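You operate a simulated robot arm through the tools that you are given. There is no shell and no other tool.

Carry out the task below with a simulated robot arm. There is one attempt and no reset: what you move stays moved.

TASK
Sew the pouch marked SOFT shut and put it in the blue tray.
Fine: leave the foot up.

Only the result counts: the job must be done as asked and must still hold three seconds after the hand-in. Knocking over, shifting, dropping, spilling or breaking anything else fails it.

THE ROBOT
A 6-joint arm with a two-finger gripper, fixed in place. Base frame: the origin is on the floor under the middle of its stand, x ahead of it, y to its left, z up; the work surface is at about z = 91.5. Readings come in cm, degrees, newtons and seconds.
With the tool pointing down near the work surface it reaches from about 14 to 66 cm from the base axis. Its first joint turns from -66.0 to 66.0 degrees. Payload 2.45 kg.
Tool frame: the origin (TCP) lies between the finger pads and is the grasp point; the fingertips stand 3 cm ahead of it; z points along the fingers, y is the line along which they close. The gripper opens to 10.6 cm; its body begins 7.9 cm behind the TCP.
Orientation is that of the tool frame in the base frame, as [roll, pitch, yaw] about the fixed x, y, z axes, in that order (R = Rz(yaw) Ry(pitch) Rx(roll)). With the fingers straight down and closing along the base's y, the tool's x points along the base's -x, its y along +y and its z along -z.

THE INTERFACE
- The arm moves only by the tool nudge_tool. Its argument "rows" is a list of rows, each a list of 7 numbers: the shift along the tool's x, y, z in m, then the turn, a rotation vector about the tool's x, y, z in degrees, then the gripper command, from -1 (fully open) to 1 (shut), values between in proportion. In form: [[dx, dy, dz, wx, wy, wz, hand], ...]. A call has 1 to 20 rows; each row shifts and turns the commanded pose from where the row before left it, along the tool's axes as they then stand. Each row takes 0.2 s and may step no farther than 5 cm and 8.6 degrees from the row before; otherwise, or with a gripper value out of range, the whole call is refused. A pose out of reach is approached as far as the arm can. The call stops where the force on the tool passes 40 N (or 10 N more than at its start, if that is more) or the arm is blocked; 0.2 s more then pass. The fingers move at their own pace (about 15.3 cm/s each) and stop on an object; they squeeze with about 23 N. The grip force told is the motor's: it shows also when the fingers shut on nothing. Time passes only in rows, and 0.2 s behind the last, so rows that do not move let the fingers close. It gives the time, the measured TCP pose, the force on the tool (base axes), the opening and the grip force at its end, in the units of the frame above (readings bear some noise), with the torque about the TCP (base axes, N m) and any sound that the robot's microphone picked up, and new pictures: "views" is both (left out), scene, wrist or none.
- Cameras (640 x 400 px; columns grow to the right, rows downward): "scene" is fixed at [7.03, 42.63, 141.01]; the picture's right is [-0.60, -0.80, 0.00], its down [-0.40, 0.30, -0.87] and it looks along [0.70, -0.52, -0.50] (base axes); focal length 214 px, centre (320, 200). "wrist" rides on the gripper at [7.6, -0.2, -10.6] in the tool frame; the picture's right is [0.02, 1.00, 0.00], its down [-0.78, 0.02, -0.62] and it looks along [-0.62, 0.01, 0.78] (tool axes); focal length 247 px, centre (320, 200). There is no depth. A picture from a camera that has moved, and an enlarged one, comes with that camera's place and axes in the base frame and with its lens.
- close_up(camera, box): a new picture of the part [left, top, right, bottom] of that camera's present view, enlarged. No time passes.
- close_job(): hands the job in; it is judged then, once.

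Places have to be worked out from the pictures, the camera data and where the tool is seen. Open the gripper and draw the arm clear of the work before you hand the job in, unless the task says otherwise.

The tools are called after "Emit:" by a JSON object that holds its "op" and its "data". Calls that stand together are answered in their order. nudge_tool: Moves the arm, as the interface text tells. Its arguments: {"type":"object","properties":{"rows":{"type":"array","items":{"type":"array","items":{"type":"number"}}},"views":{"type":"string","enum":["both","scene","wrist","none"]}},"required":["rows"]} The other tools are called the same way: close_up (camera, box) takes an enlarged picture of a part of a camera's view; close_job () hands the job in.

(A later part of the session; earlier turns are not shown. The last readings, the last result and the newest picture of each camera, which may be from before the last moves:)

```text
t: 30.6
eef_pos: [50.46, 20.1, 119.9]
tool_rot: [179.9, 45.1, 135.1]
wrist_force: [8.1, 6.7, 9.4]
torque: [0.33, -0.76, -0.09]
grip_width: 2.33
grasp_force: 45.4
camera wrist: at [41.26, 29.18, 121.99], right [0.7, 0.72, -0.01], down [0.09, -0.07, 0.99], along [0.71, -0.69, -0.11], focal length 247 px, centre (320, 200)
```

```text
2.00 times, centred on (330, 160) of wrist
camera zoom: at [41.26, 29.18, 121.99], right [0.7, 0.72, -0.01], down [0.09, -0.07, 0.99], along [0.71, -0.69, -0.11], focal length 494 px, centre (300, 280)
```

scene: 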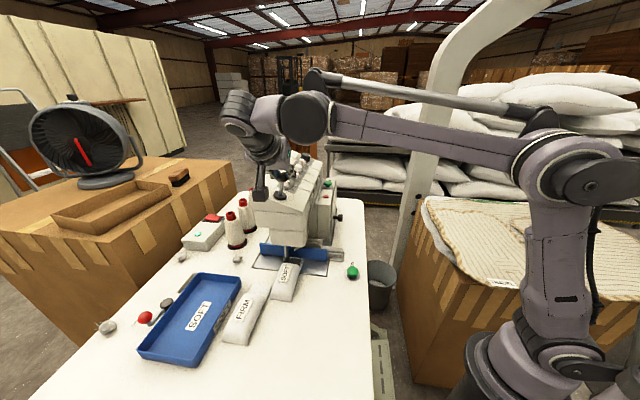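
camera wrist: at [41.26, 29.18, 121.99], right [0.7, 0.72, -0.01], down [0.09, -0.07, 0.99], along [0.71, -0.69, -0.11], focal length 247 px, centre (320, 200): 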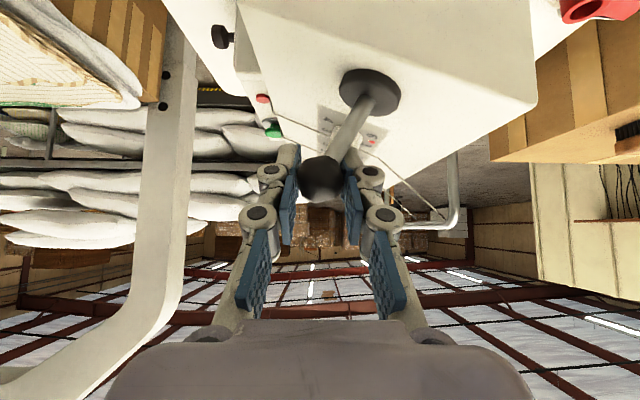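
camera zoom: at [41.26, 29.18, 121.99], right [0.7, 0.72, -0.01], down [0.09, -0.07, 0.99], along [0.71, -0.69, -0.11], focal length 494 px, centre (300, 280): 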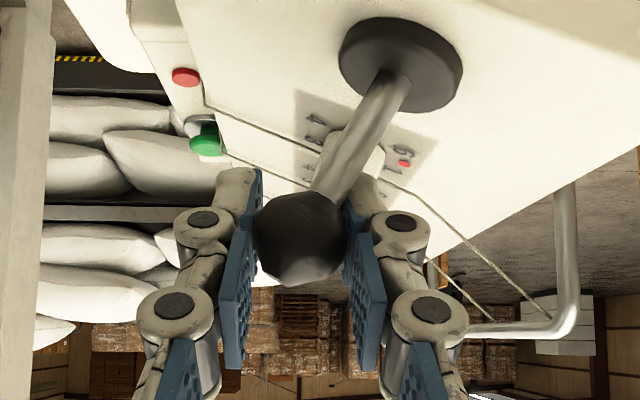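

The force now rises (~10 N), so the lever is near its end stop. I relieve it slightly, open the fingers and back off along the tool axis, then check that the foot stays down.

Emit:
{"op": "nudge_tool", "data": {"rows": [[-0.001, 0.001, -0.001, 0, 0, 0, 0.7], [0, 0, 0, 0, 0, 0, 0.2], [0, 0, 0, 0, 0, 0, -0.3], [0, 0, -0.03, 0, 0, 0, -0.3], [0, 0, -0.03, 0, 0, 0, -0.3], [0, 0, 0, 0, 0, 0, -0.3]]}}

Emit:
{"op": "close_up", "data": {"camera": "scene", "box": [220, 160, 350, 290]}}

Emit:
{"op": "close_up", "data": {"camera": "scene", "box": [250, 230, 345, 290]}}

```text
t: 32.0
eef_pos: [47.41, 23.25, 124.13]
tool_rot: [-179.9, 45.0, 135.0]
wrist_force: [0.2, -0.1, 0.2]
torque: [-0.02, -0.05, -0.01]
grip_width: 6.86
grasp_force: 0.0
camera wrist: at [38.27, 32.2, 126.36], right [0.7, 0.72, -0.02], down [0.09, -0.07, 0.99], along [0.71, -0.69, -0.11], focal length 247 px, centre (320, 200)
```

scene: 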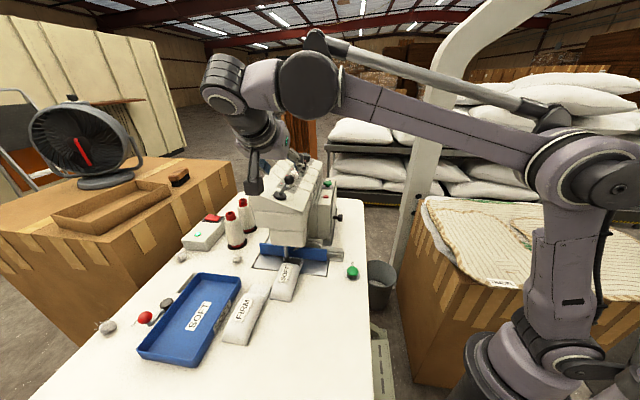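
wrist: 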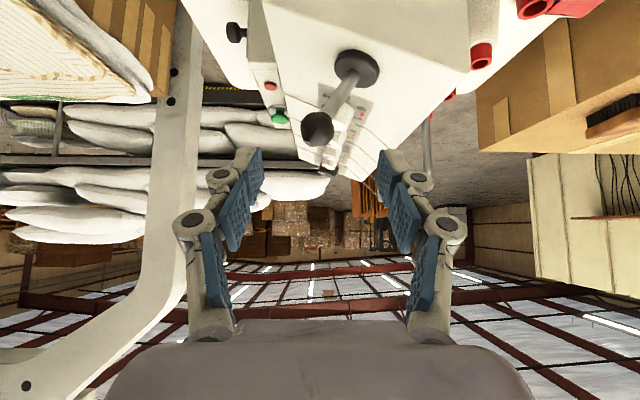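

```text
3.08 times, centred on (285, 225) of scene
camera zoom: at [7.03, 42.63, 141.01], right [-0.6, -0.8, 0.0], down [-0.4, 0.3, -0.87], along [0.7, -0.52, -0.5], focal length 660 px, centre (428, 123)
```

zoom: 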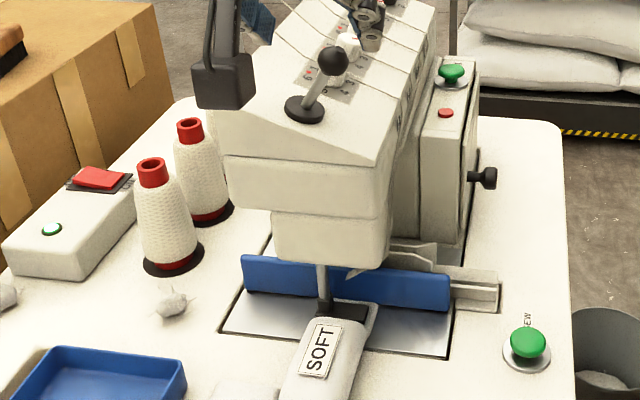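

```text
6.67 times, centred on (298, 260) of scene
camera zoom: at [7.03, 42.63, 141.01], right [-0.6, -0.8, 0.0], down [-0.4, 0.3, -0.87], along [0.7, -0.52, -0.5], focal length 1430 px, centre (470, -200)
```

zoom: 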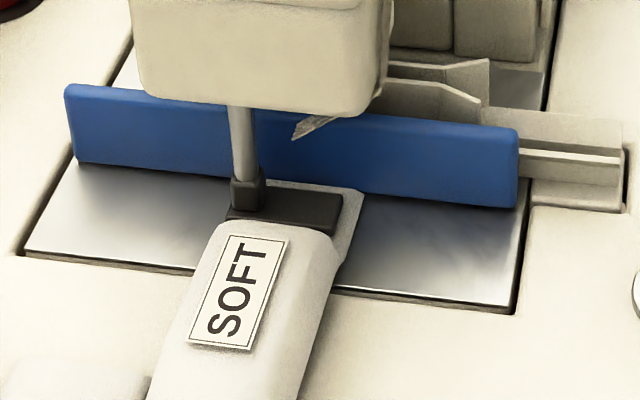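

The foot is down firmly on the flap and the lever stays over. Now I retreat from the machine, close the fingers, straighten the tool, and go toward the SEW button.

Emit:
{"op": "nudge_tool", "data": {"rows": [[0, 0, -0.04, 0, 0, 0, -0.3], [0.0371, -0.025, 0.0053, 0, 0, 0, -0.3], [0.0371, -0.025, 0.0053, 0, 0, 0, 0], [0.0371, -0.025, 0.0053, 0, 0, 0, 0.5], [0.0371, -0.025, 0.0053, 0, 0, 0, 1], [0, 0, 0, 0, 7.5, 0, 1], [0, 0, 0, 0, 7.5, 0, 1], [0, 0, 0, 0, 7.5, 0, 1], [0, 0, 0, 0, 7.5, 0, 1], [0, 0, 0, 0, 7.5, 0, 1], [0, 0, 0, 0, 7.5, 0, 1], [0, 0, 0, 0, 0, 0, 1]]}}

```text
t: 34.6
eef_pos: [31.81, 24.54, 115.06]
tool_rot: [-180.0, -0.1, 135.0]
wrist_force: [-0.7, -0.1, 0.2]
torque: [-0.03, -0.04, 0.01]
grip_width: 0.02
grasp_force: 23.1
camera wrist: at [26.48, 29.74, 125.63], right [0.69, 0.72, 0.0], down [0.57, -0.54, 0.62], along [0.45, -0.43, -0.78], focal length 247 px, centre (320, 200)
```

scene: 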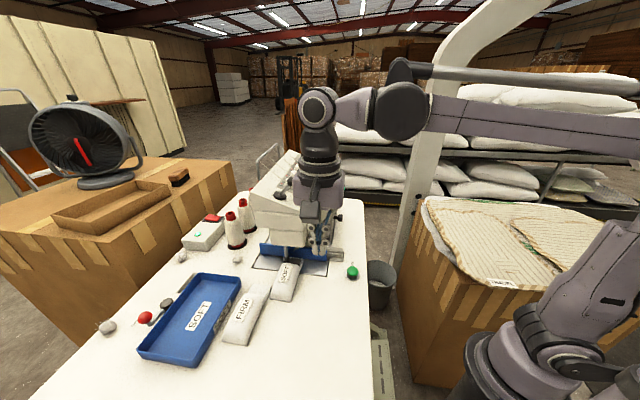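
wrist: 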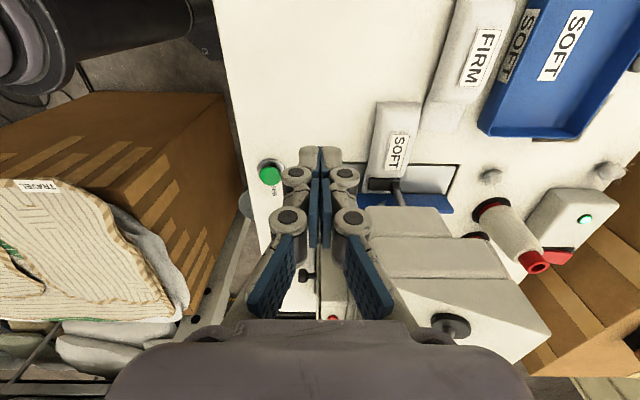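

The SEW button is at about l 32.5, m 18.5. I move closer above, keeping it in camera view to refine.

Emit:
{"op": "nudge_tool", "data": {"rows": [[-0.02, -0.0245, 0.025, 0, 0, 0, 1], [-0.02, -0.0245, 0.025, 0, 0, 0, 1], [-0.02, -0.0245, 0.025, 0, 0, 0, 1], [0, 0, 0, 0, 0, 0, 1]]}}

Emit:
{"op": "close_up", "data": {"camera": "wrist", "box": [240, 100, 400, 220]}}

Emit:
{"op": "close_up", "data": {"camera": "scene", "box": [300, 220, 400, 290]}}

```text
t: 35.6
eef_pos: [30.97, 15.05, 107.19]
tool_rot: [179.9, 0.0, 135.0]
wrist_force: [0.1, 0.8, -0.7]
torque: [0.0, -0.01, 0.01]
grip_width: 0.01
grasp_force: 22.7
camera wrist: at [25.53, 20.42, 117.84], right [0.69, 0.72, 0.0], down [0.57, -0.54, 0.62], along [0.45, -0.43, -0.78], focal length 247 px, centre (320, 200)
```

scene: 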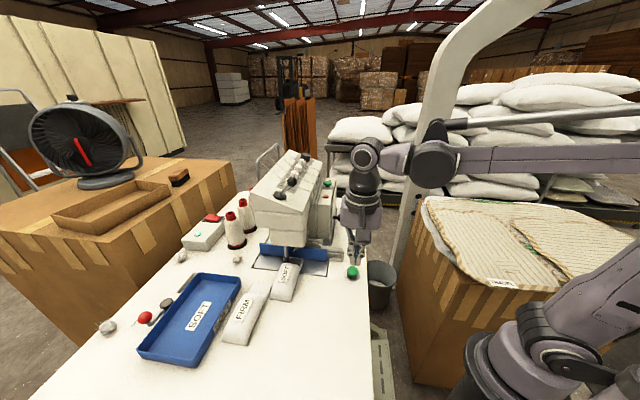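
wrist: 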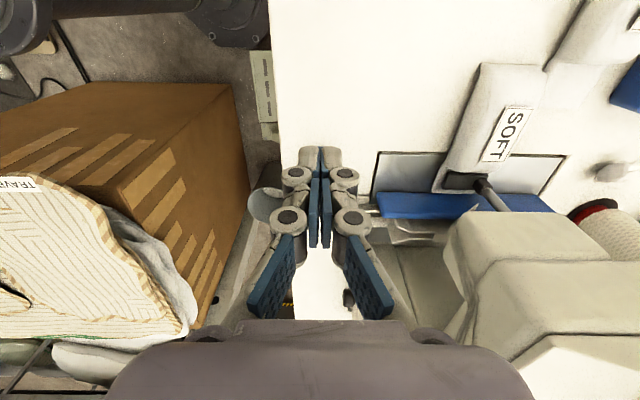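

```text
3.33 times, centred on (320, 160) of wrist
camera zoom: at [25.53, 20.42, 117.84], right [0.69, 0.72, 0.0], down [0.57, -0.54, 0.62], along [0.45, -0.43, -0.78], focal length 823 px, centre (320, 333)
```

zoom: 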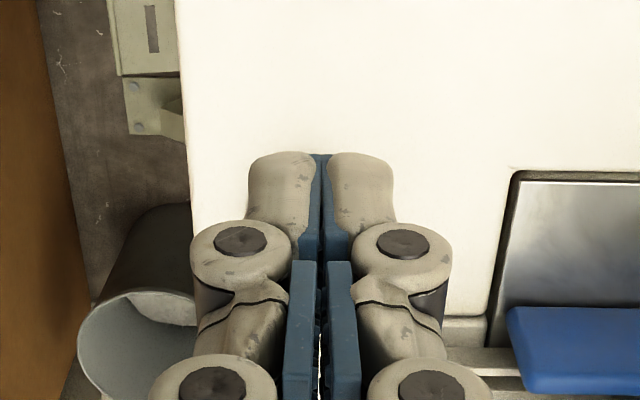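

```text
5.71 times, centred on (350, 255) of scene
camera zoom: at [7.03, 42.63, 141.01], right [-0.6, -0.8, 0.0], down [-0.4, 0.3, -0.87], along [0.7, -0.52, -0.5], focal length 1226 px, centre (149, -114)
```

zoom: 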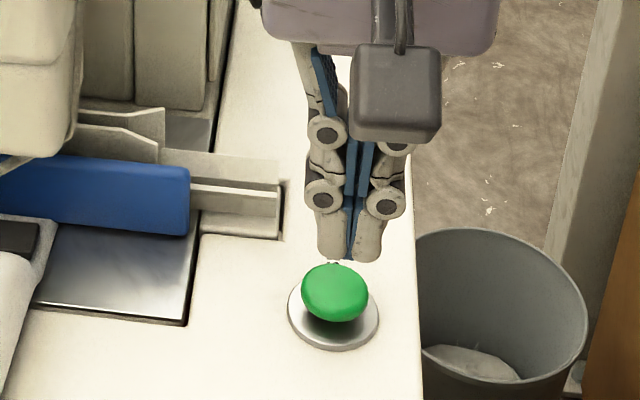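

The button sits about 7.4 cm further toward the machine. I move over it and check alignment in the scene view before pressing.

Emit:
{"op": "nudge_tool", "data": {"rows": [[-0.037, -0.001, 0.0, 0, 0, 0, 1], [-0.037, -0.001, 0.03, 0, 0, 0, 1], [0, 0, 0.02, 0, 0, 0, 1], [0, 0, 0, 0, 0, 0, 1]]}}

Emit:
{"op": "close_up", "data": {"camera": "wrist", "box": [240, 100, 400, 220]}}

Emit:
{"op": "close_up", "data": {"camera": "scene", "box": [300, 220, 400, 290]}}

```text
t: 36.6
eef_pos: [36.05, 9.8, 102.47]
tool_rot: [-179.9, 0.0, 135.0]
wrist_force: [0.0, 0.6, -0.4]
torque: [-0.01, 0.01, 0.01]
grip_width: 0.01
grasp_force: 23.3
camera wrist: at [30.58, 15.1, 113.14], right [0.69, 0.72, 0.0], down [0.57, -0.54, 0.62], along [0.45, -0.43, -0.78], focal length 247 px, centre (320, 200)
```

scene: 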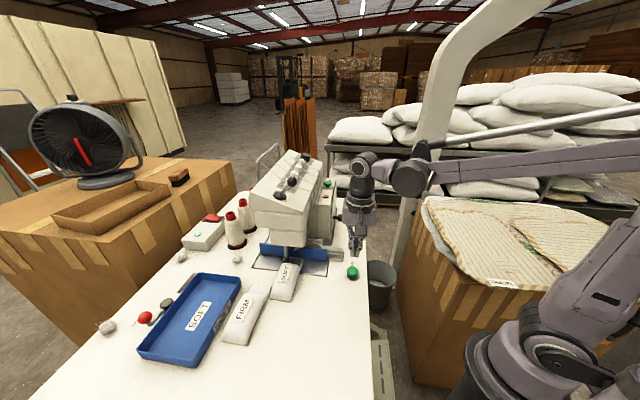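
wrist: 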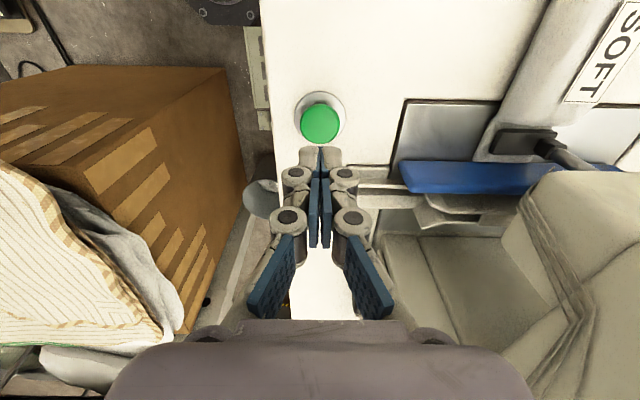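

```text
3.33 times, centred on (320, 160) of wrist
camera zoom: at [30.58, 15.1, 113.14], right [0.69, 0.72, 0.0], down [0.57, -0.54, 0.62], along [0.45, -0.43, -0.78], focal length 823 px, centre (320, 333)
```

zoom: 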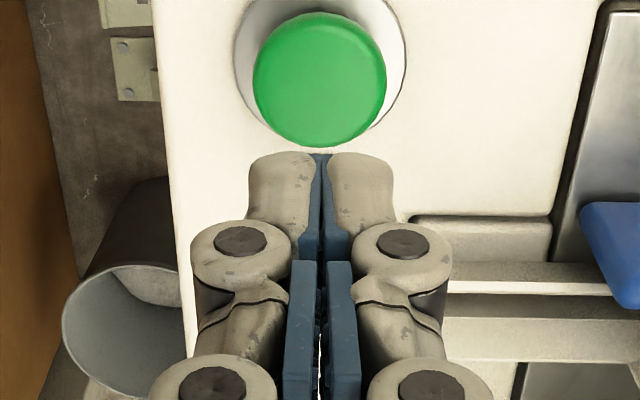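

```text
5.71 times, centred on (350, 255) of scene
camera zoom: at [7.03, 42.63, 141.01], right [-0.6, -0.8, 0.0], down [-0.4, 0.3, -0.87], along [0.7, -0.52, -0.5], focal length 1226 px, centre (149, -114)
```

zoom: 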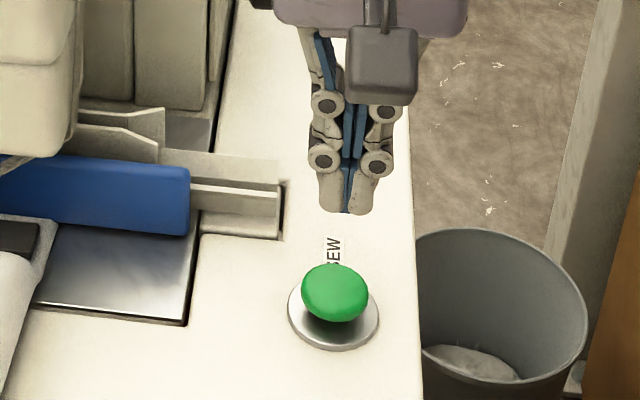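

Button centre is right under the fingertips (within ~2–3 mm). I lower toward it in steps, watching force and sound.

Emit:
{"op": "nudge_tool", "data": {"rows": [[0.002, 0.001, 0.015, 0, 0, 0, 1], [0, 0, 0.015, 0, 0, 0, 1], [0, 0, 0.004, 0, 0, 0, 1], [0, 0, 0, 0, 0, 0, 1]], "views": "none"}}

Emit:
{"op": "close_up", "data": {"camera": "scene", "box": [300, 220, 400, 290]}}

```text
t: 37.6
eef_pos: [36.03, 10.06, 99.04]
tool_rot: [180.0, 0.0, 135.0]
wrist_force: [0.0, -0.4, -0.3]
torque: [0.01, 0.01, -0.04]
grip_width: 0.0
grasp_force: 22.9
```

```text
5.71 times, centred on (350, 255) of scene
camera zoom: at [7.03, 42.63, 141.01], right [-0.6, -0.8, 0.0], down [-0.4, 0.3, -0.87], along [0.7, -0.52, -0.5], focal length 1226 px, centre (149, -114)
```

zoom: 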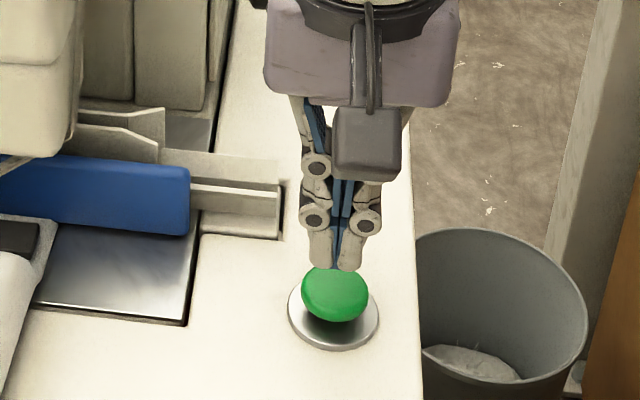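

Fingertips are right over the cap. I press down in 3–4 mm steps.

Emit:
{"op": "nudge_tool", "data": {"rows": [[0.002, 0, 0.004, 0, 0, 0, 1], [0, 0, 0.004, 0, 0, 0, 1], [0, 0, 0.003, 0, 0, 0, 1]], "views": "none"}}

Emit:
{"op": "close_up", "data": {"camera": "scene", "box": [300, 220, 400, 290]}}

```text
t: 38.4
eef_pos: [36.14, 10.07, 97.86]
tool_rot: [180.0, 0.0, 135.0]
wrist_force: [0.4, -0.5, 0.3]
torque: [-0.01, -0.05, -0.02]
grip_width: 0.0
grasp_force: 22.8
```

```text
5.71 times, centred on (350, 255) of scene
camera zoom: at [7.03, 42.63, 141.01], right [-0.6, -0.8, 0.0], down [-0.4, 0.3, -0.87], along [0.7, -0.52, -0.5], focal length 1226 px, centre (149, -114)
```

zoom: 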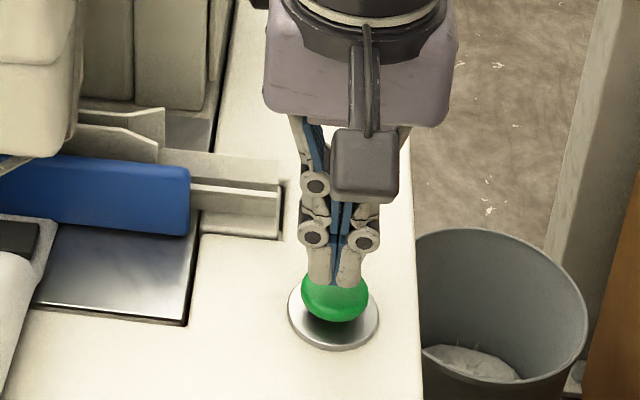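

No contact force yet; I continue lowering in 3 mm steps.

Emit:
{"op": "nudge_tool", "data": {"rows": [[0, 0, 0.003, 0, 0, 0, 1], [0, 0, 0.003, 0, 0, 0, 1], [0, 0, 0, 0, 0, 0, 1]], "views": "scene"}}

Emit:
{"op": "close_up", "data": {"camera": "scene", "box": [300, 220, 400, 290]}}

```text
t: 39.2
eef_pos: [35.92, 10.18, 97.48]
tool_rot: [-180.0, 0.0, 135.0]
wrist_force: [0.8, -0.1, -0.8]
torque: [0.0, 0.04, 0.01]
grip_width: 0.03
grasp_force: 22.7
```

scene: 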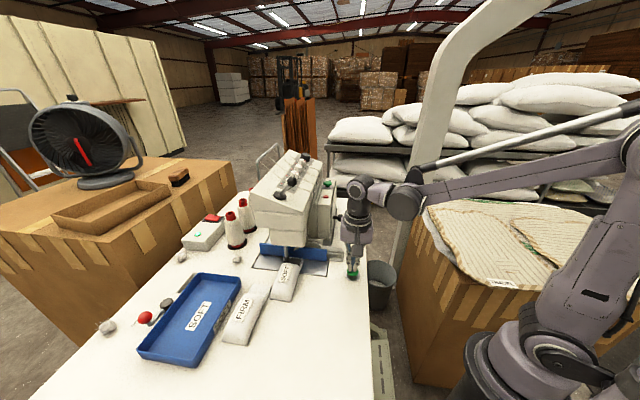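

```text
5.71 times, centred on (350, 255) of scene
camera zoom: at [7.03, 42.63, 141.01], right [-0.6, -0.8, 0.0], down [-0.4, 0.3, -0.87], along [0.7, -0.52, -0.5], focal length 1226 px, centre (149, -114)
```

zoom: 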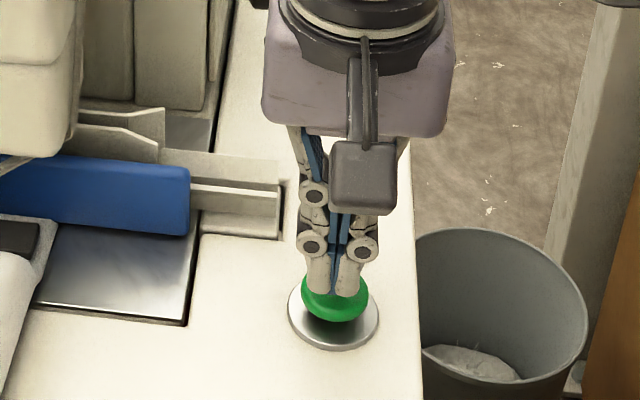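

Accounting for finger thickness, the tips should be just about touching. I continue pressing in small steps.

Emit:
{"op": "nudge_tool", "data": {"rows": [[0, 0, 0.003, 0, 0, 0, 1], [0, 0, 0.003, 0, 0, 0, 1], [0, 0, 0, 0, 0, 0, 1]], "views": "none"}}

```text
t: 40.0
eef_pos: [35.99, 10.17, 96.92]
tool_rot: [180.0, 0.0, 134.9]
wrist_force: [-0.3, 0.4, 0.5]
torque: [0.0, 0.03, -0.02]
grip_width: 0.0
grasp_force: 22.6
```

Emit:
{"op": "nudge_tool", "data": {"rows": [[0, 0, 0.003, 0, 0, 0, 1], [0, 0, 0.003, 0, 0, 0, 1], [0, 0, 0, 0, 0, 0, 1]], "views": "both"}}

Emit:
{"op": "close_up", "data": {"camera": "scene", "box": [300, 220, 400, 290]}}

Emit:
{"op": "close_up", "data": {"camera": "wrist", "box": [240, 100, 400, 220]}}

```text
t: 40.8
eef_pos: [36.0, 10.08, 96.15]
tool_rot: [-179.9, -0.1, 135.1]
wrist_force: [-0.8, 0.3, 1.0]
torque: [0.0, 0.0, -0.01]
grip_width: 0.59
grasp_force: 28.9
camera wrist: at [30.51, 15.36, 106.86], right [0.69, 0.72, 0.0], down [0.57, -0.54, 0.62], along [0.45, -0.43, -0.78], focal length 247 px, centre (320, 200)
```

scene: 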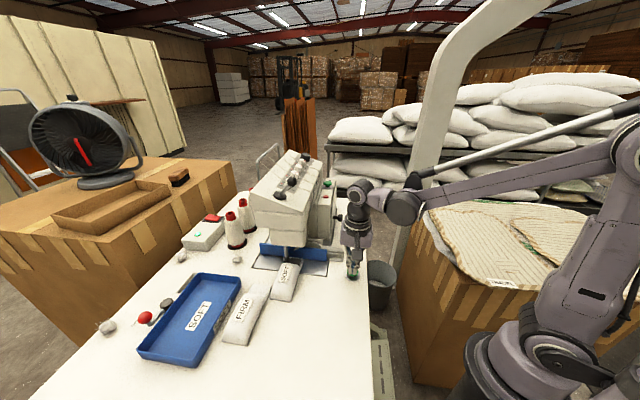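
wrist: 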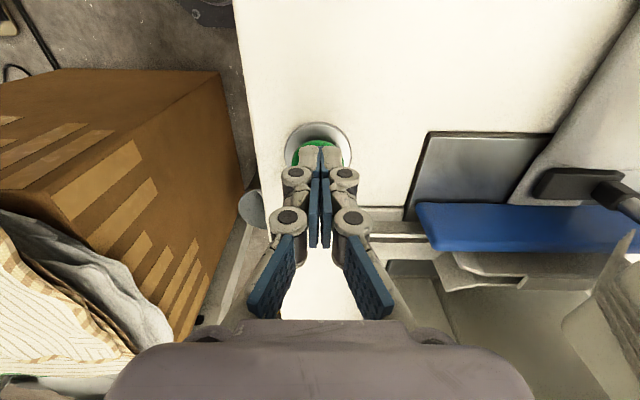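

```text
5.71 times, centred on (350, 255) of scene
camera zoom: at [7.03, 42.63, 141.01], right [-0.6, -0.8, 0.0], down [-0.4, 0.3, -0.87], along [0.7, -0.52, -0.5], focal length 1226 px, centre (149, -114)
```

zoom: 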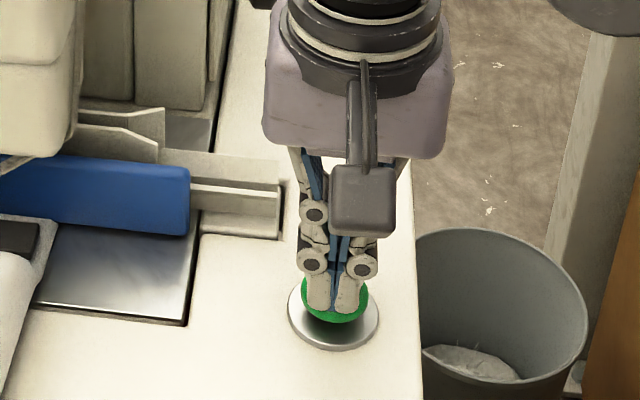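

```text
3.33 times, centred on (320, 160) of wrist
camera zoom: at [30.51, 15.36, 106.86], right [0.69, 0.72, 0.0], down [0.57, -0.54, 0.62], along [0.45, -0.43, -0.78], focal length 823 px, centre (320, 333)
```

zoom: 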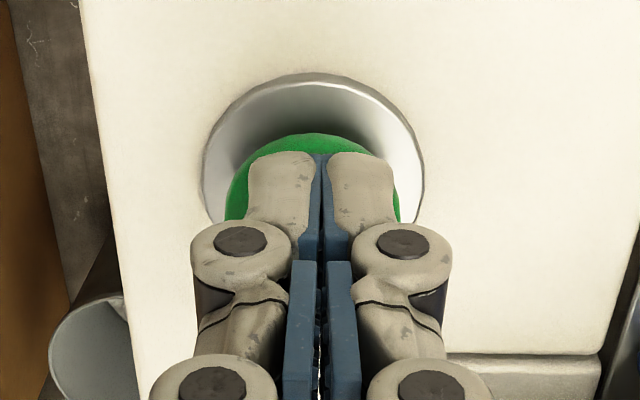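

Contact is starting (fingers slightly affected). I keep pressing a little further.

Emit:
{"op": "nudge_tool", "data": {"rows": [[0, 0, 0.003, 0, 0, 0, 1], [0, 0, 0.003, 0, 0, 0, 1]], "views": "none"}}

```text
t: 41.4
eef_pos: [35.92, 10.02, 95.63]
tool_rot: [180.0, 0.0, 135.0]
wrist_force: [0.2, -1.8, 7.1]
torque: [-0.07, 0.0, 0.02]
grip_width: 0.56
grasp_force: 28.7
```

7 N of push-back from the button; I press on 4 mm more and hold.

Emit:
{"op": "nudge_tool", "data": {"rows": [[0, 0, 0.002, 0, 0, 0, 1], [0, 0, 0.002, 0, 0, 0, 1], [0, 0, 0, 0, 0, 0, 1]], "views": "scene"}}

Emit:
{"op": "close_up", "data": {"camera": "scene", "box": [230, 220, 390, 310]}}

```text
t: 42.2
eef_pos: [35.93, 10.12, 95.2]
tool_rot: [-180.0, -0.1, 135.1]
wrist_force: [-4.1, -1.6, 28.4]
torque: [-0.06, 0.11, -0.04]
grip_width: 0.59
grasp_force: 28.2
```

scene: 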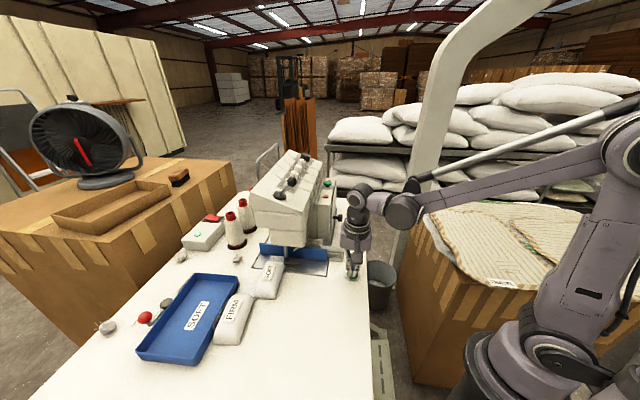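

```text
4.00 times, centred on (310, 265) of scene
camera zoom: at [6.98, 42.62, 141.01], right [-0.6, -0.8, 0.0], down [-0.4, 0.3, -0.87], along [0.7, -0.52, -0.5], focal length 858 px, centre (360, -60)
```

zoom: 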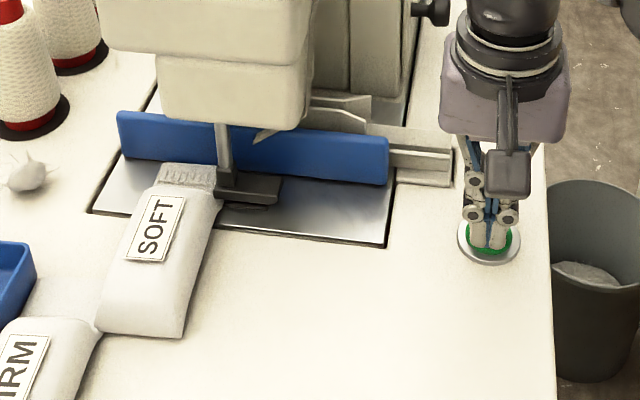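

The machine ran: the pouch's mouth is now stitched and it was fed to the left out of the foot. I release the button right away.

Emit:
{"op": "nudge_tool", "data": {"rows": [[0, 0, -0.02, 0, 0, 0, 1], [0, 0, -0.03, 0, 0, 0, 1], [0, 0, 0, 0, 0, 0, 1]], "views": "both"}}

Emit:
{"op": "close_up", "data": {"camera": "scene", "box": [110, 240, 310, 370]}}

Emit:
{"op": "close_up", "data": {"camera": "scene", "box": [230, 230, 340, 300]}}

```text
t: 43.0
eef_pos: [36.19, 10.15, 100.1]
tool_rot: [180.0, 0.0, 135.0]
wrist_force: [0.2, -0.3, -0.5]
torque: [-0.04, 0.04, -0.01]
grip_width: 0.01
grasp_force: 28.5
camera wrist: at [30.77, 15.45, 110.77], right [0.69, 0.72, 0.0], down [0.57, -0.54, 0.62], along [0.45, -0.43, -0.78], focal length 247 px, centre (320, 200)
```

scene: 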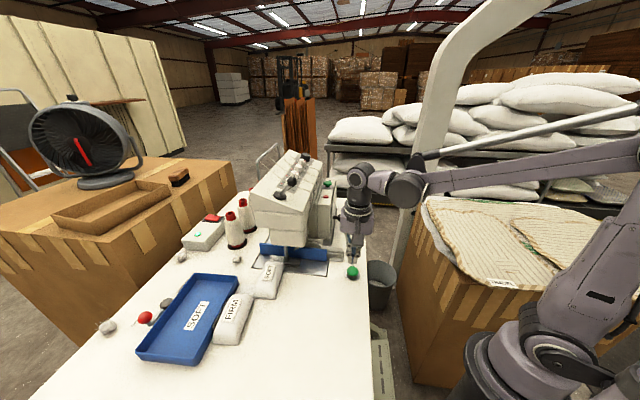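
wrist: 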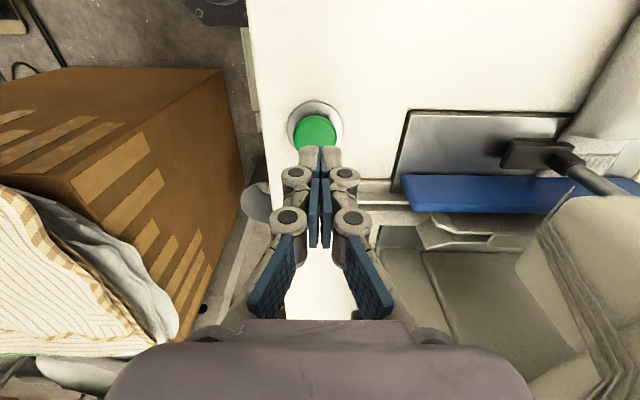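

```text
3.08 times, centred on (210, 305) of scene
camera zoom: at [7.03, 42.63, 141.01], right [-0.6, -0.8, 0.0], down [-0.4, 0.3, -0.87], along [0.7, -0.52, -0.5], focal length 660 px, centre (658, -123)
```

zoom: 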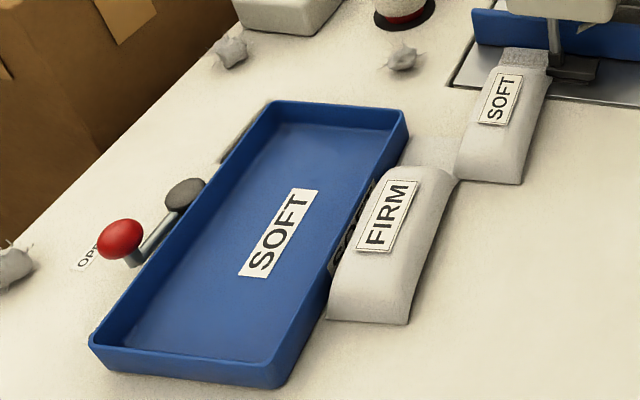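

```text
5.71 times, centred on (285, 265) of scene
camera zoom: at [7.03, 42.63, 141.01], right [-0.6, -0.8, 0.0], down [-0.4, 0.3, -0.87], along [0.7, -0.52, -0.5], focal length 1226 px, centre (520, -171)
```

zoom: 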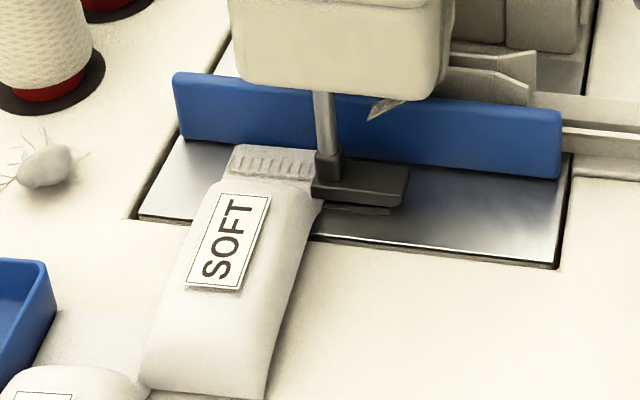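

The seam is clearly stitched across the flap, but the feed carried SOFT left and it nudged FIRM against the tray (FIRM moved ~4 cm, I'll put it back afterwards). First I go back to the lever the way I came, to lift the foot.

Emit:
{"op": "nudge_tool", "data": {"rows": [[0.0, 0.0, -0.03, 0, 0, 0, 1], [0.0266, 0.0142, -0.024, 0, 0, 0, 0.5], [0.0266, 0.0142, -0.024, 0, 0, 0, 0], [0.0266, 0.0142, -0.024, 0, 0, 0, -0.3], [0.0266, 0.0142, -0.024, 0, 0, 0, -0.3], [0.0266, 0.0142, -0.024, 0, 0, 0, -0.3], [0, 0, 0, 0, -7.5, 0, -0.3], [0, 0, 0, 0, -7.5, 0, -0.3], [0, 0, 0, 0, -7.5, 0, -0.3], [0, 0, 0, 0, -7.5, 0, -0.3], [0, 0, 0, 0, -7.5, 0, -0.3], [0, 0, 0, 0, -7.5, 0, -0.3], [-0.0371, 0.025, -0.0053, 0, 0, 0, -0.3], [-0.0371, 0.025, -0.0053, 0, 0, 0, -0.3], [-0.0371, 0.025, -0.0053, 0, 0, 0, -0.3], [0, 0, 0, 0, 0, 0, -0.3]]}}

Emit:
{"op": "close_up", "data": {"camera": "scene", "box": [110, 240, 310, 370]}}

```text
t: 46.4
eef_pos: [41.66, 25.33, 124.17]
tool_rot: [179.9, 45.0, 135.0]
wrist_force: [0.5, -0.8, -0.4]
torque: [-0.02, 0.03, 0.01]
grip_width: 6.9
grasp_force: 0.0
camera wrist: at [32.52, 34.46, 126.42], right [0.7, 0.72, -0.01], down [0.09, -0.07, 0.99], along [0.71, -0.69, -0.11], focal length 247 px, centre (320, 200)
```

scene: 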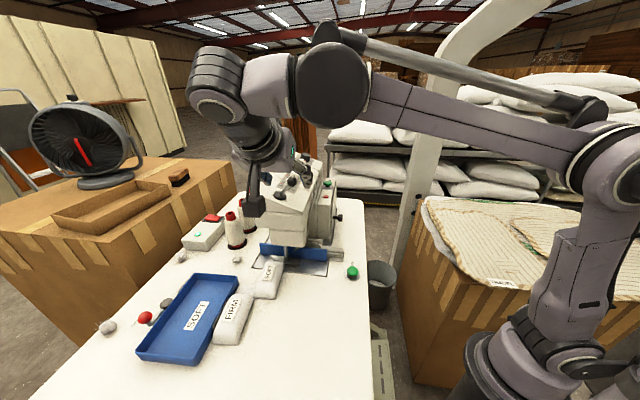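
wrist: 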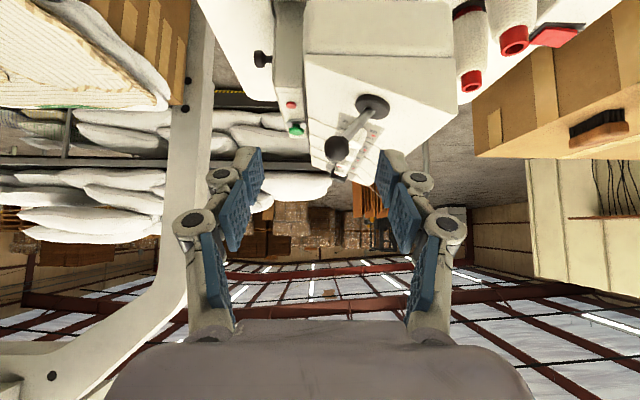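

```text
3.08 times, centred on (210, 305) of scene
camera zoom: at [7.03, 42.63, 141.01], right [-0.6, -0.8, 0.0], down [-0.4, 0.3, -0.87], along [0.7, -0.52, -0.5], focal length 660 px, centre (658, -123)
```

zoom: 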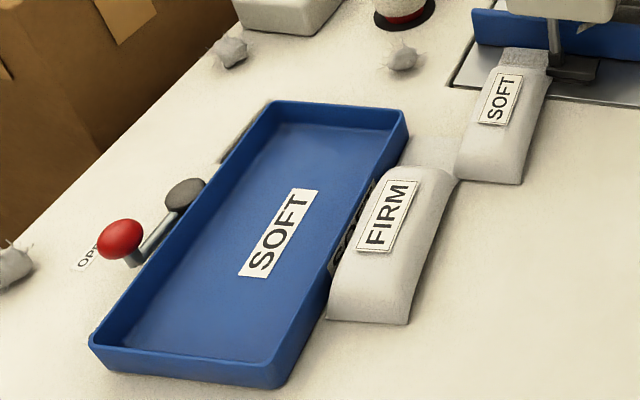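

The lever ball is seen at about m 21.3, l 49.4, z 119. I move to a pre-grasp 5 cm short of it.

Emit:
{"op": "nudge_tool", "data": {"rows": [[-0.0165, 0.011, 0.0249, 0, 0, 0, -0.3], [-0.0165, 0.011, 0.0249, 0, 0, 0, -0.3], [0, 0, 0, 0, 0, 0, -0.3]], "views": "wrist"}}

Emit:
{"op": "close_up", "data": {"camera": "wrist", "box": [230, 60, 430, 260]}}

```text
t: 47.2
eef_pos: [47.14, 22.66, 123.23]
tool_rot: [-180.0, 45.0, 135.0]
wrist_force: [0.0, 0.2, -1.1]
torque: [-0.01, 0.01, -0.02]
grip_width: 6.89
grasp_force: 0.0
camera wrist: at [38.06, 31.72, 125.31], right [0.7, 0.72, -0.02], down [0.09, -0.07, 0.99], along [0.71, -0.69, -0.11], focal length 247 px, centre (320, 200)
```

wrist: 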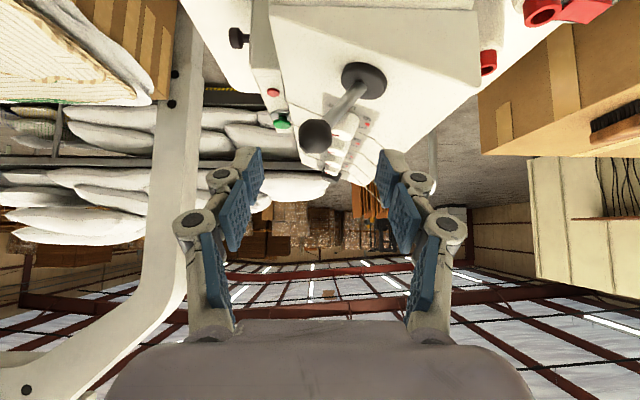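

```text
2.00 times, centred on (330, 160) of wrist
camera zoom: at [38.06, 31.72, 125.31], right [0.7, 0.72, -0.02], down [0.09, -0.07, 0.99], along [0.71, -0.69, -0.11], focal length 494 px, centre (300, 280)
```

zoom: 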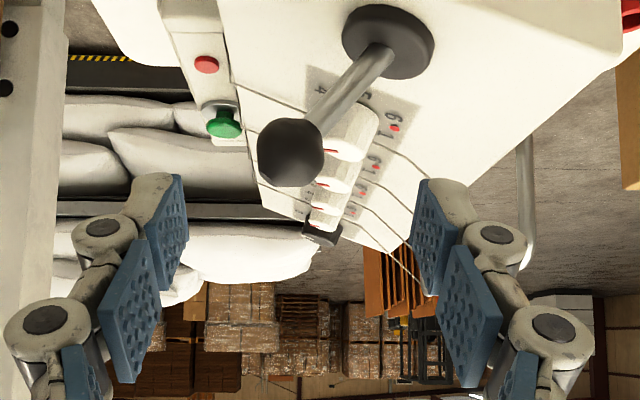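

Ball is about 6.2 cm ahead along the tool axis and centred. I advance 5.7 cm and close on it.

Emit:
{"op": "nudge_tool", "data": {"rows": [[0.0005, -0.002, 0.019, 0, 0, 0, -0.3], [0.0005, 0, 0.019, 0, 0, 0, -0.3], [0, 0, 0.018, 0, 0, 0, -0.3], [0, 0, 0, 0, 0, 0, 0.1], [0, 0, 0, 0, 0, 0, 0.5], [0, 0, 0, 0, 0, 0, 0.7], [0, 0, 0, 0, 0, 0, 0.7]], "views": "wrist"}}

Emit:
{"op": "close_up", "data": {"camera": "wrist", "box": [230, 60, 430, 260]}}

```text
t: 48.8
eef_pos: [50.11, 19.53, 119.2]
tool_rot: [179.7, 45.3, 134.9]
wrist_force: [20.7, 1.6, 14.0]
torque: [0.64, -0.98, -0.27]
grip_width: 2.44
grasp_force: 44.7
camera wrist: at [40.88, 28.54, 121.23], right [0.7, 0.72, -0.01], down [0.09, -0.07, 0.99], along [0.71, -0.69, -0.11], focal length 247 px, centre (320, 200)
```

wrist: 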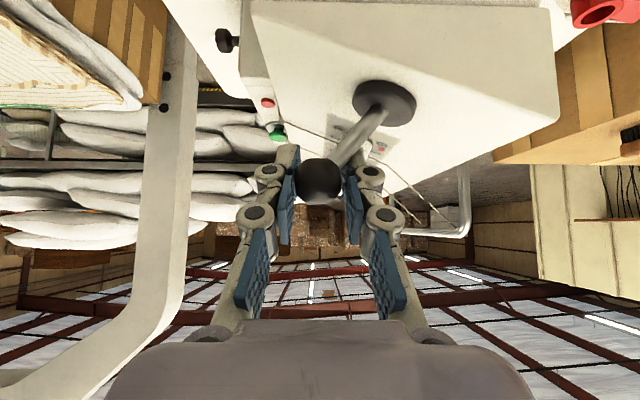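

```text
2.00 times, centred on (330, 160) of wrist
camera zoom: at [40.88, 28.54, 121.23], right [0.7, 0.72, -0.01], down [0.09, -0.07, 0.99], along [0.71, -0.69, -0.11], focal length 494 px, centre (300, 280)
```

zoom: 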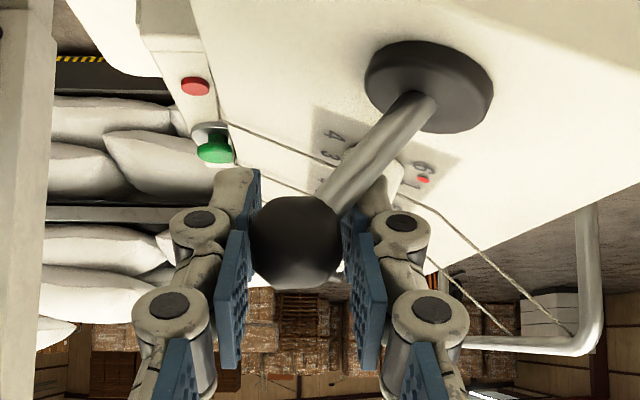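

I have the ball. Now I swing the lever back left along its arc (about 2 cm first).

Emit:
{"op": "nudge_tool", "data": {"rows": [[-0.0019, 0.005, -0.0019, 0, 0, 0, 0.7], [-0.0019, 0.005, -0.0019, 0, 0, 0, 0.7], [-0.0011, 0.005, -0.0011, 0, 0, 0, 0.7], [-0.0011, 0.005, -0.0011, 0, 0, 0, 0.7], [0, 0, 0, 0, 0, 0, 0.7]], "views": "scene"}}

Emit:
{"op": "close_up", "data": {"camera": "scene", "box": [220, 160, 350, 290]}}

```text
t: 50.0
eef_pos: [51.33, 20.73, 119.97]
tool_rot: [180.0, 45.1, 134.9]
wrist_force: [11.9, -22.3, -5.0]
torque: [-0.19, 0.38, 0.02]
grip_width: 2.35
grasp_force: 45.3
```

scene: 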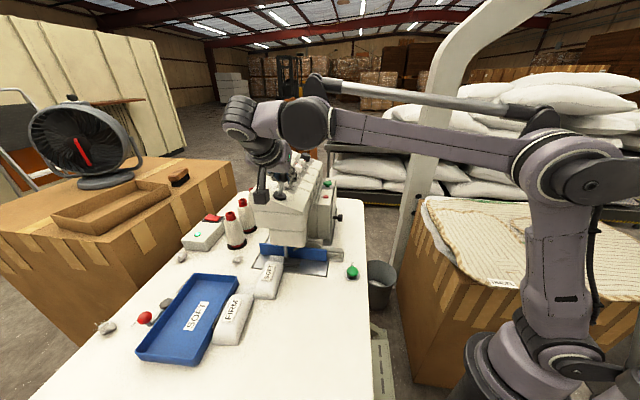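

```text
3.08 times, centred on (285, 225) of scene
camera zoom: at [7.08, 42.56, 141.03], right [-0.6, -0.8, 0.0], down [-0.4, 0.3, -0.87], along [0.7, -0.52, -0.5], focal length 660 px, centre (428, 123)
```

zoom: 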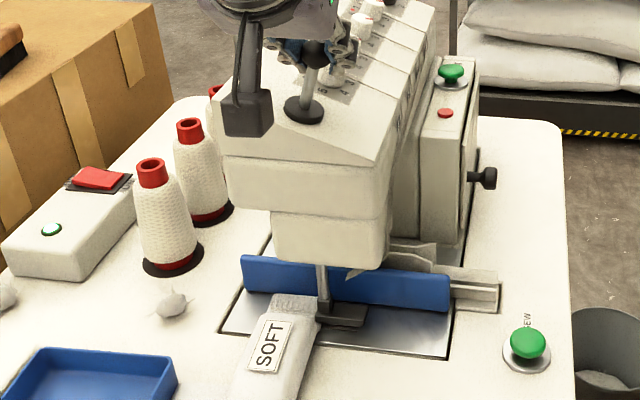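

There is a ~24 N side force along m, so I relax that by shifting slightly toward the machine, then continue left.

Emit:
{"op": "nudge_tool", "data": {"rows": [[-0.0014, 0.001, 0.0014, 0, 0, 0, 0.7], [-0.0006, 0.004, -0.0006, 0, 0, 0, 0.7], [0, 0, 0, 0, 0, 0, 0.7]], "views": "none"}}

```text
t: 50.8
eef_pos: [51.74, 21.18, 119.95]
tool_rot: [180.0, 45.0, 135.0]
wrist_force: [7.0, -15.0, -3.8]
torque: [-0.21, 0.27, 0.12]
grip_width: 2.34
grasp_force: 45.3
```

Emit:
{"op": "nudge_tool", "data": {"rows": [[-0.0014, 0.003, 0.0014, 0, 0, 0, 0.7], [-0.0005, 0.005, 0.0, 0, 0, 0, 0.7], [0, 0.005, 0, 0, 0, 0, 0.7], [0, 0, 0, 0, 0, 0, 0.7]], "views": "scene"}}

Emit:
{"op": "close_up", "data": {"camera": "scene", "box": [220, 160, 350, 290]}}

```text
t: 51.8
eef_pos: [53.0, 21.92, 119.79]
tool_rot: [179.9, 44.8, 135.1]
wrist_force: [-0.4, -14.6, -35.0]
torque: [-0.06, 0.49, 0.11]
grip_width: 2.32
grasp_force: 43.3
```

scene: 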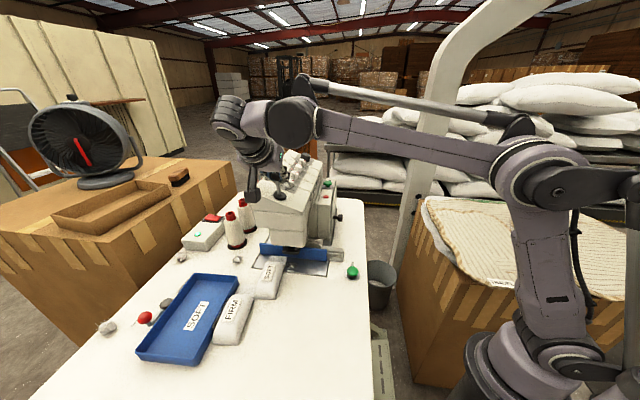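

```text
3.08 times, centred on (285, 225) of scene
camera zoom: at [7.09, 42.61, 141.01], right [-0.6, -0.8, 0.0], down [-0.4, 0.3, -0.87], along [0.7, -0.52, -0.5], focal length 660 px, centre (428, 123)
```

zoom: 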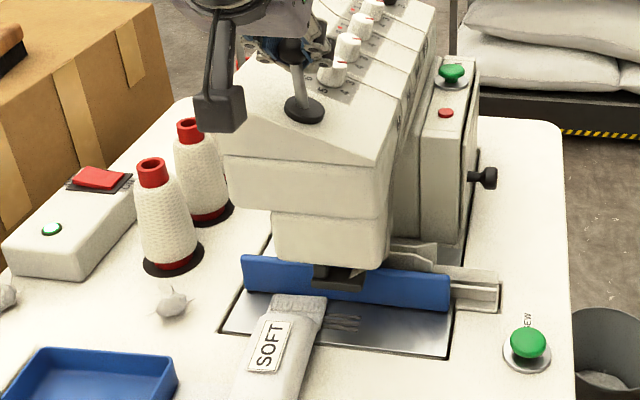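

The foot is up again. I relax the upward pull, nudge the lever fully to its left stop, and release.

Emit:
{"op": "nudge_tool", "data": {"rows": [[0.002, 0.001, 0.002, 0, 0, 0, 0.7], [0.0005, 0.003, 0.0005, 0, 0, 0, 0.7], [0, 0, 0, 0, 0, 0, 0.7]], "views": "none"}}

```text
t: 52.6
eef_pos: [53.26, 22.22, 119.52]
tool_rot: [-180.0, 45.0, 135.0]
wrist_force: [-0.6, -9.2, -7.7]
torque: [-0.23, 0.17, 0.16]
grip_width: 2.25
grasp_force: 42.2
```

Forces are small and the lever is back at about its original place. I open and withdraw along the tool axis.

Emit:
{"op": "nudge_tool", "data": {"rows": [[0, 0, 0, 0, 0, 0, 0.2], [0, 0, 0, 0, 0, 0, -0.3], [0, 0, -0.03, 0, 0, 0, -0.3], [0, 0, -0.035, 0, 0, 0, -0.3], [0, 0, -0.04, 0, 0, 0, -0.3], [0, 0, 0, 0, 0, 0, -0.3]]}}

Emit:
{"op": "close_up", "data": {"camera": "scene", "box": [220, 160, 350, 290]}}

Emit:
{"op": "close_up", "data": {"camera": "scene", "box": [180, 235, 320, 345]}}

```text
t: 54.0
eef_pos: [47.91, 27.45, 127.06]
tool_rot: [180.0, 45.1, 135.0]
wrist_force: [-0.3, 0.7, 0.3]
torque: [-0.02, -0.04, -0.02]
grip_width: 6.87
grasp_force: 0.0
camera wrist: at [38.77, 36.51, 129.23], right [0.7, 0.72, -0.02], down [0.09, -0.07, 0.99], along [0.71, -0.69, -0.11], focal length 247 px, centre (320, 200)
```

scene: 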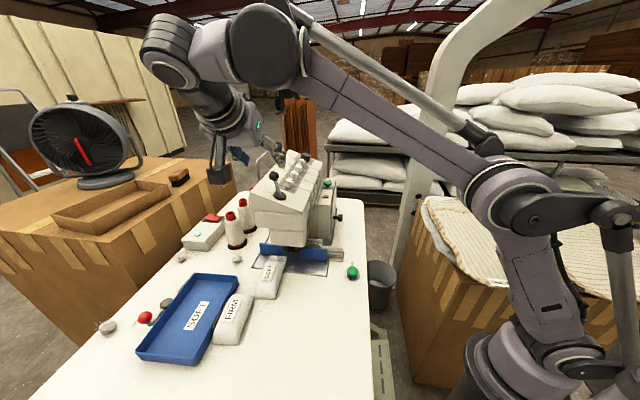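
wrist: 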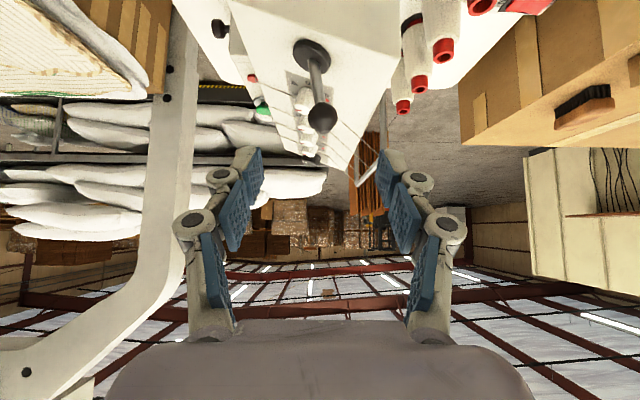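

```text
3.08 times, centred on (285, 225) of scene
camera zoom: at [7.03, 42.63, 141.01], right [-0.6, -0.8, 0.0], down [-0.4, 0.3, -0.87], along [0.7, -0.52, -0.5], focal length 660 px, centre (428, 123)
```

zoom: 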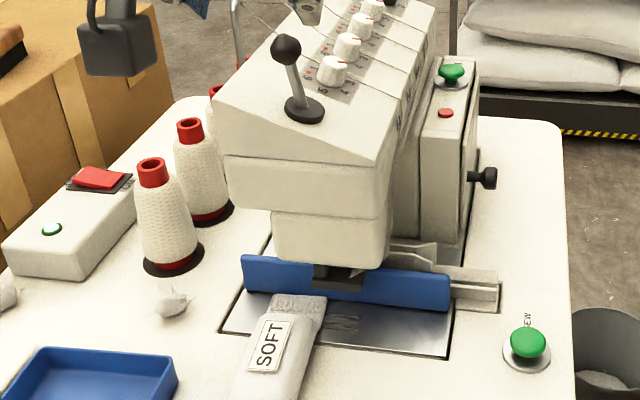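

```text
3.64 times, centred on (250, 290) of scene
camera zoom: at [7.03, 42.63, 141.01], right [-0.6, -0.8, 0.0], down [-0.4, 0.3, -0.87], along [0.7, -0.52, -0.5], focal length 780 px, centre (574, -127)
```

zoom: 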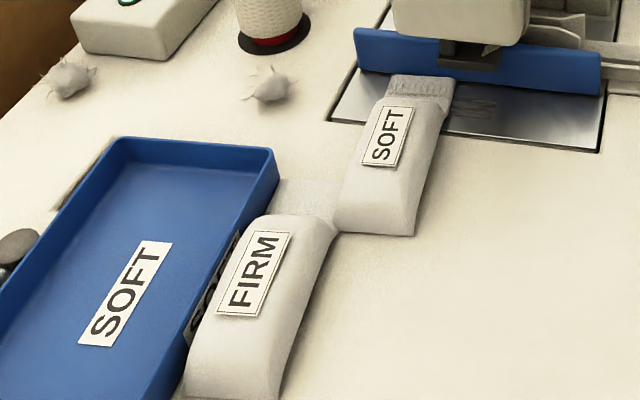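

Foot up, lever restored, and the stitched seam is visible across SOFT's mouth. I now back away, straighten the tool and look from above at SOFT, FIRM and the tray.

Emit:
{"op": "nudge_tool", "data": {"rows": [[0.0446, 0.002, 0.0035, 0, 0, 0, -0.3], [0.0446, 0.002, 0.0035, 0, 0, 0, -0.3], [0.0446, 0.002, 0.0035, 0, 0, 0, -0.3], [0.0446, 0.002, 0.0035, 0, 0, 0, -0.3], [0.0446, 0.002, 0.0035, 0, 0, 0, -0.3], [0, 0, 0, 0, 7.5, 0, -0.3], [0, 0, 0, 0, 7.5, 0, -0.3], [0, 0, 0, 0, 7.5, 0, -0.3], [0, 0, 0, 0, 7.5, 0, -0.3], [0, 0, 0, 0, 7.5, 0, -0.3], [0, 0, 0, 0, 7.5, 0, -0.3], [0, 0, 0, 0, 0, 0, -0.3]]}}

Emit:
{"op": "close_up", "data": {"camera": "wrist", "box": [240, 0, 560, 200]}}

```text
t: 56.6
eef_pos: [38.36, 38.43, 109.9]
tool_rot: [179.9, -0.1, 135.0]
wrist_force: [-0.2, 0.0, -0.5]
torque: [0.02, 0.01, 0.04]
grip_width: 6.88
grasp_force: 0.1
camera wrist: at [32.91, 43.65, 120.7], right [0.69, 0.72, 0.0], down [0.57, -0.54, 0.62], along [0.45, -0.43, -0.78], focal length 247 px, centre (320, 200)
```

scene: 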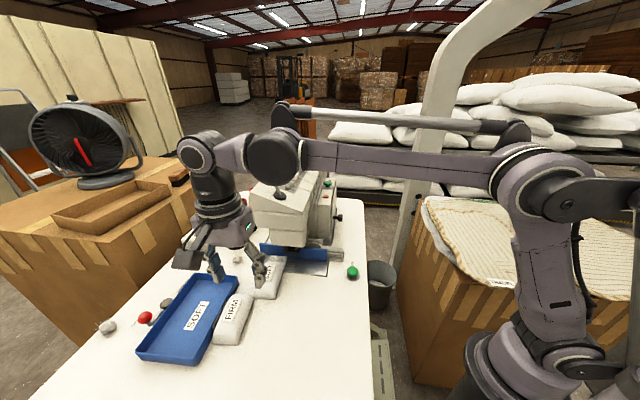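
wrist: 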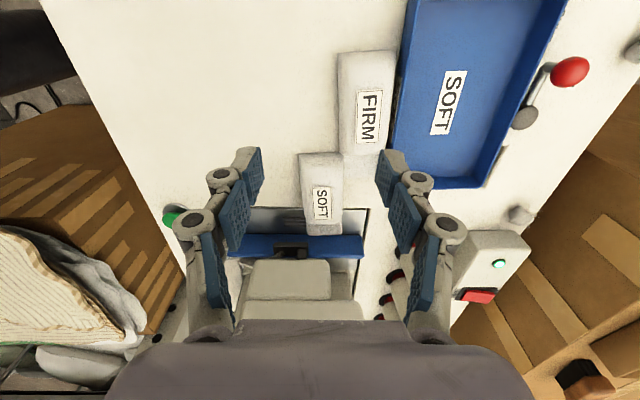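

```text
2.00 times, centred on (400, 100) of wrist
camera zoom: at [32.91, 43.65, 120.7], right [0.69, 0.72, 0.0], down [0.57, -0.54, 0.62], along [0.45, -0.43, -0.78], focal length 494 px, centre (160, 400)
```

zoom: 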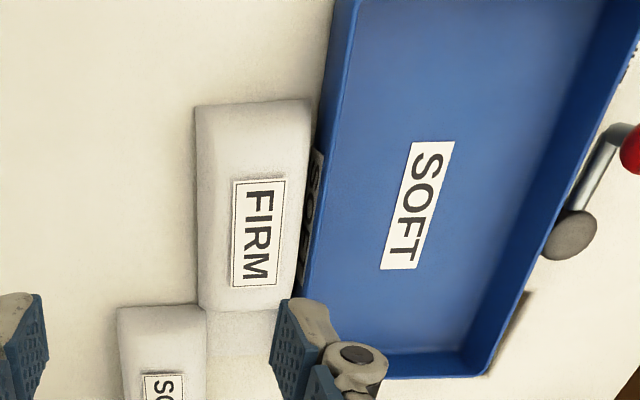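

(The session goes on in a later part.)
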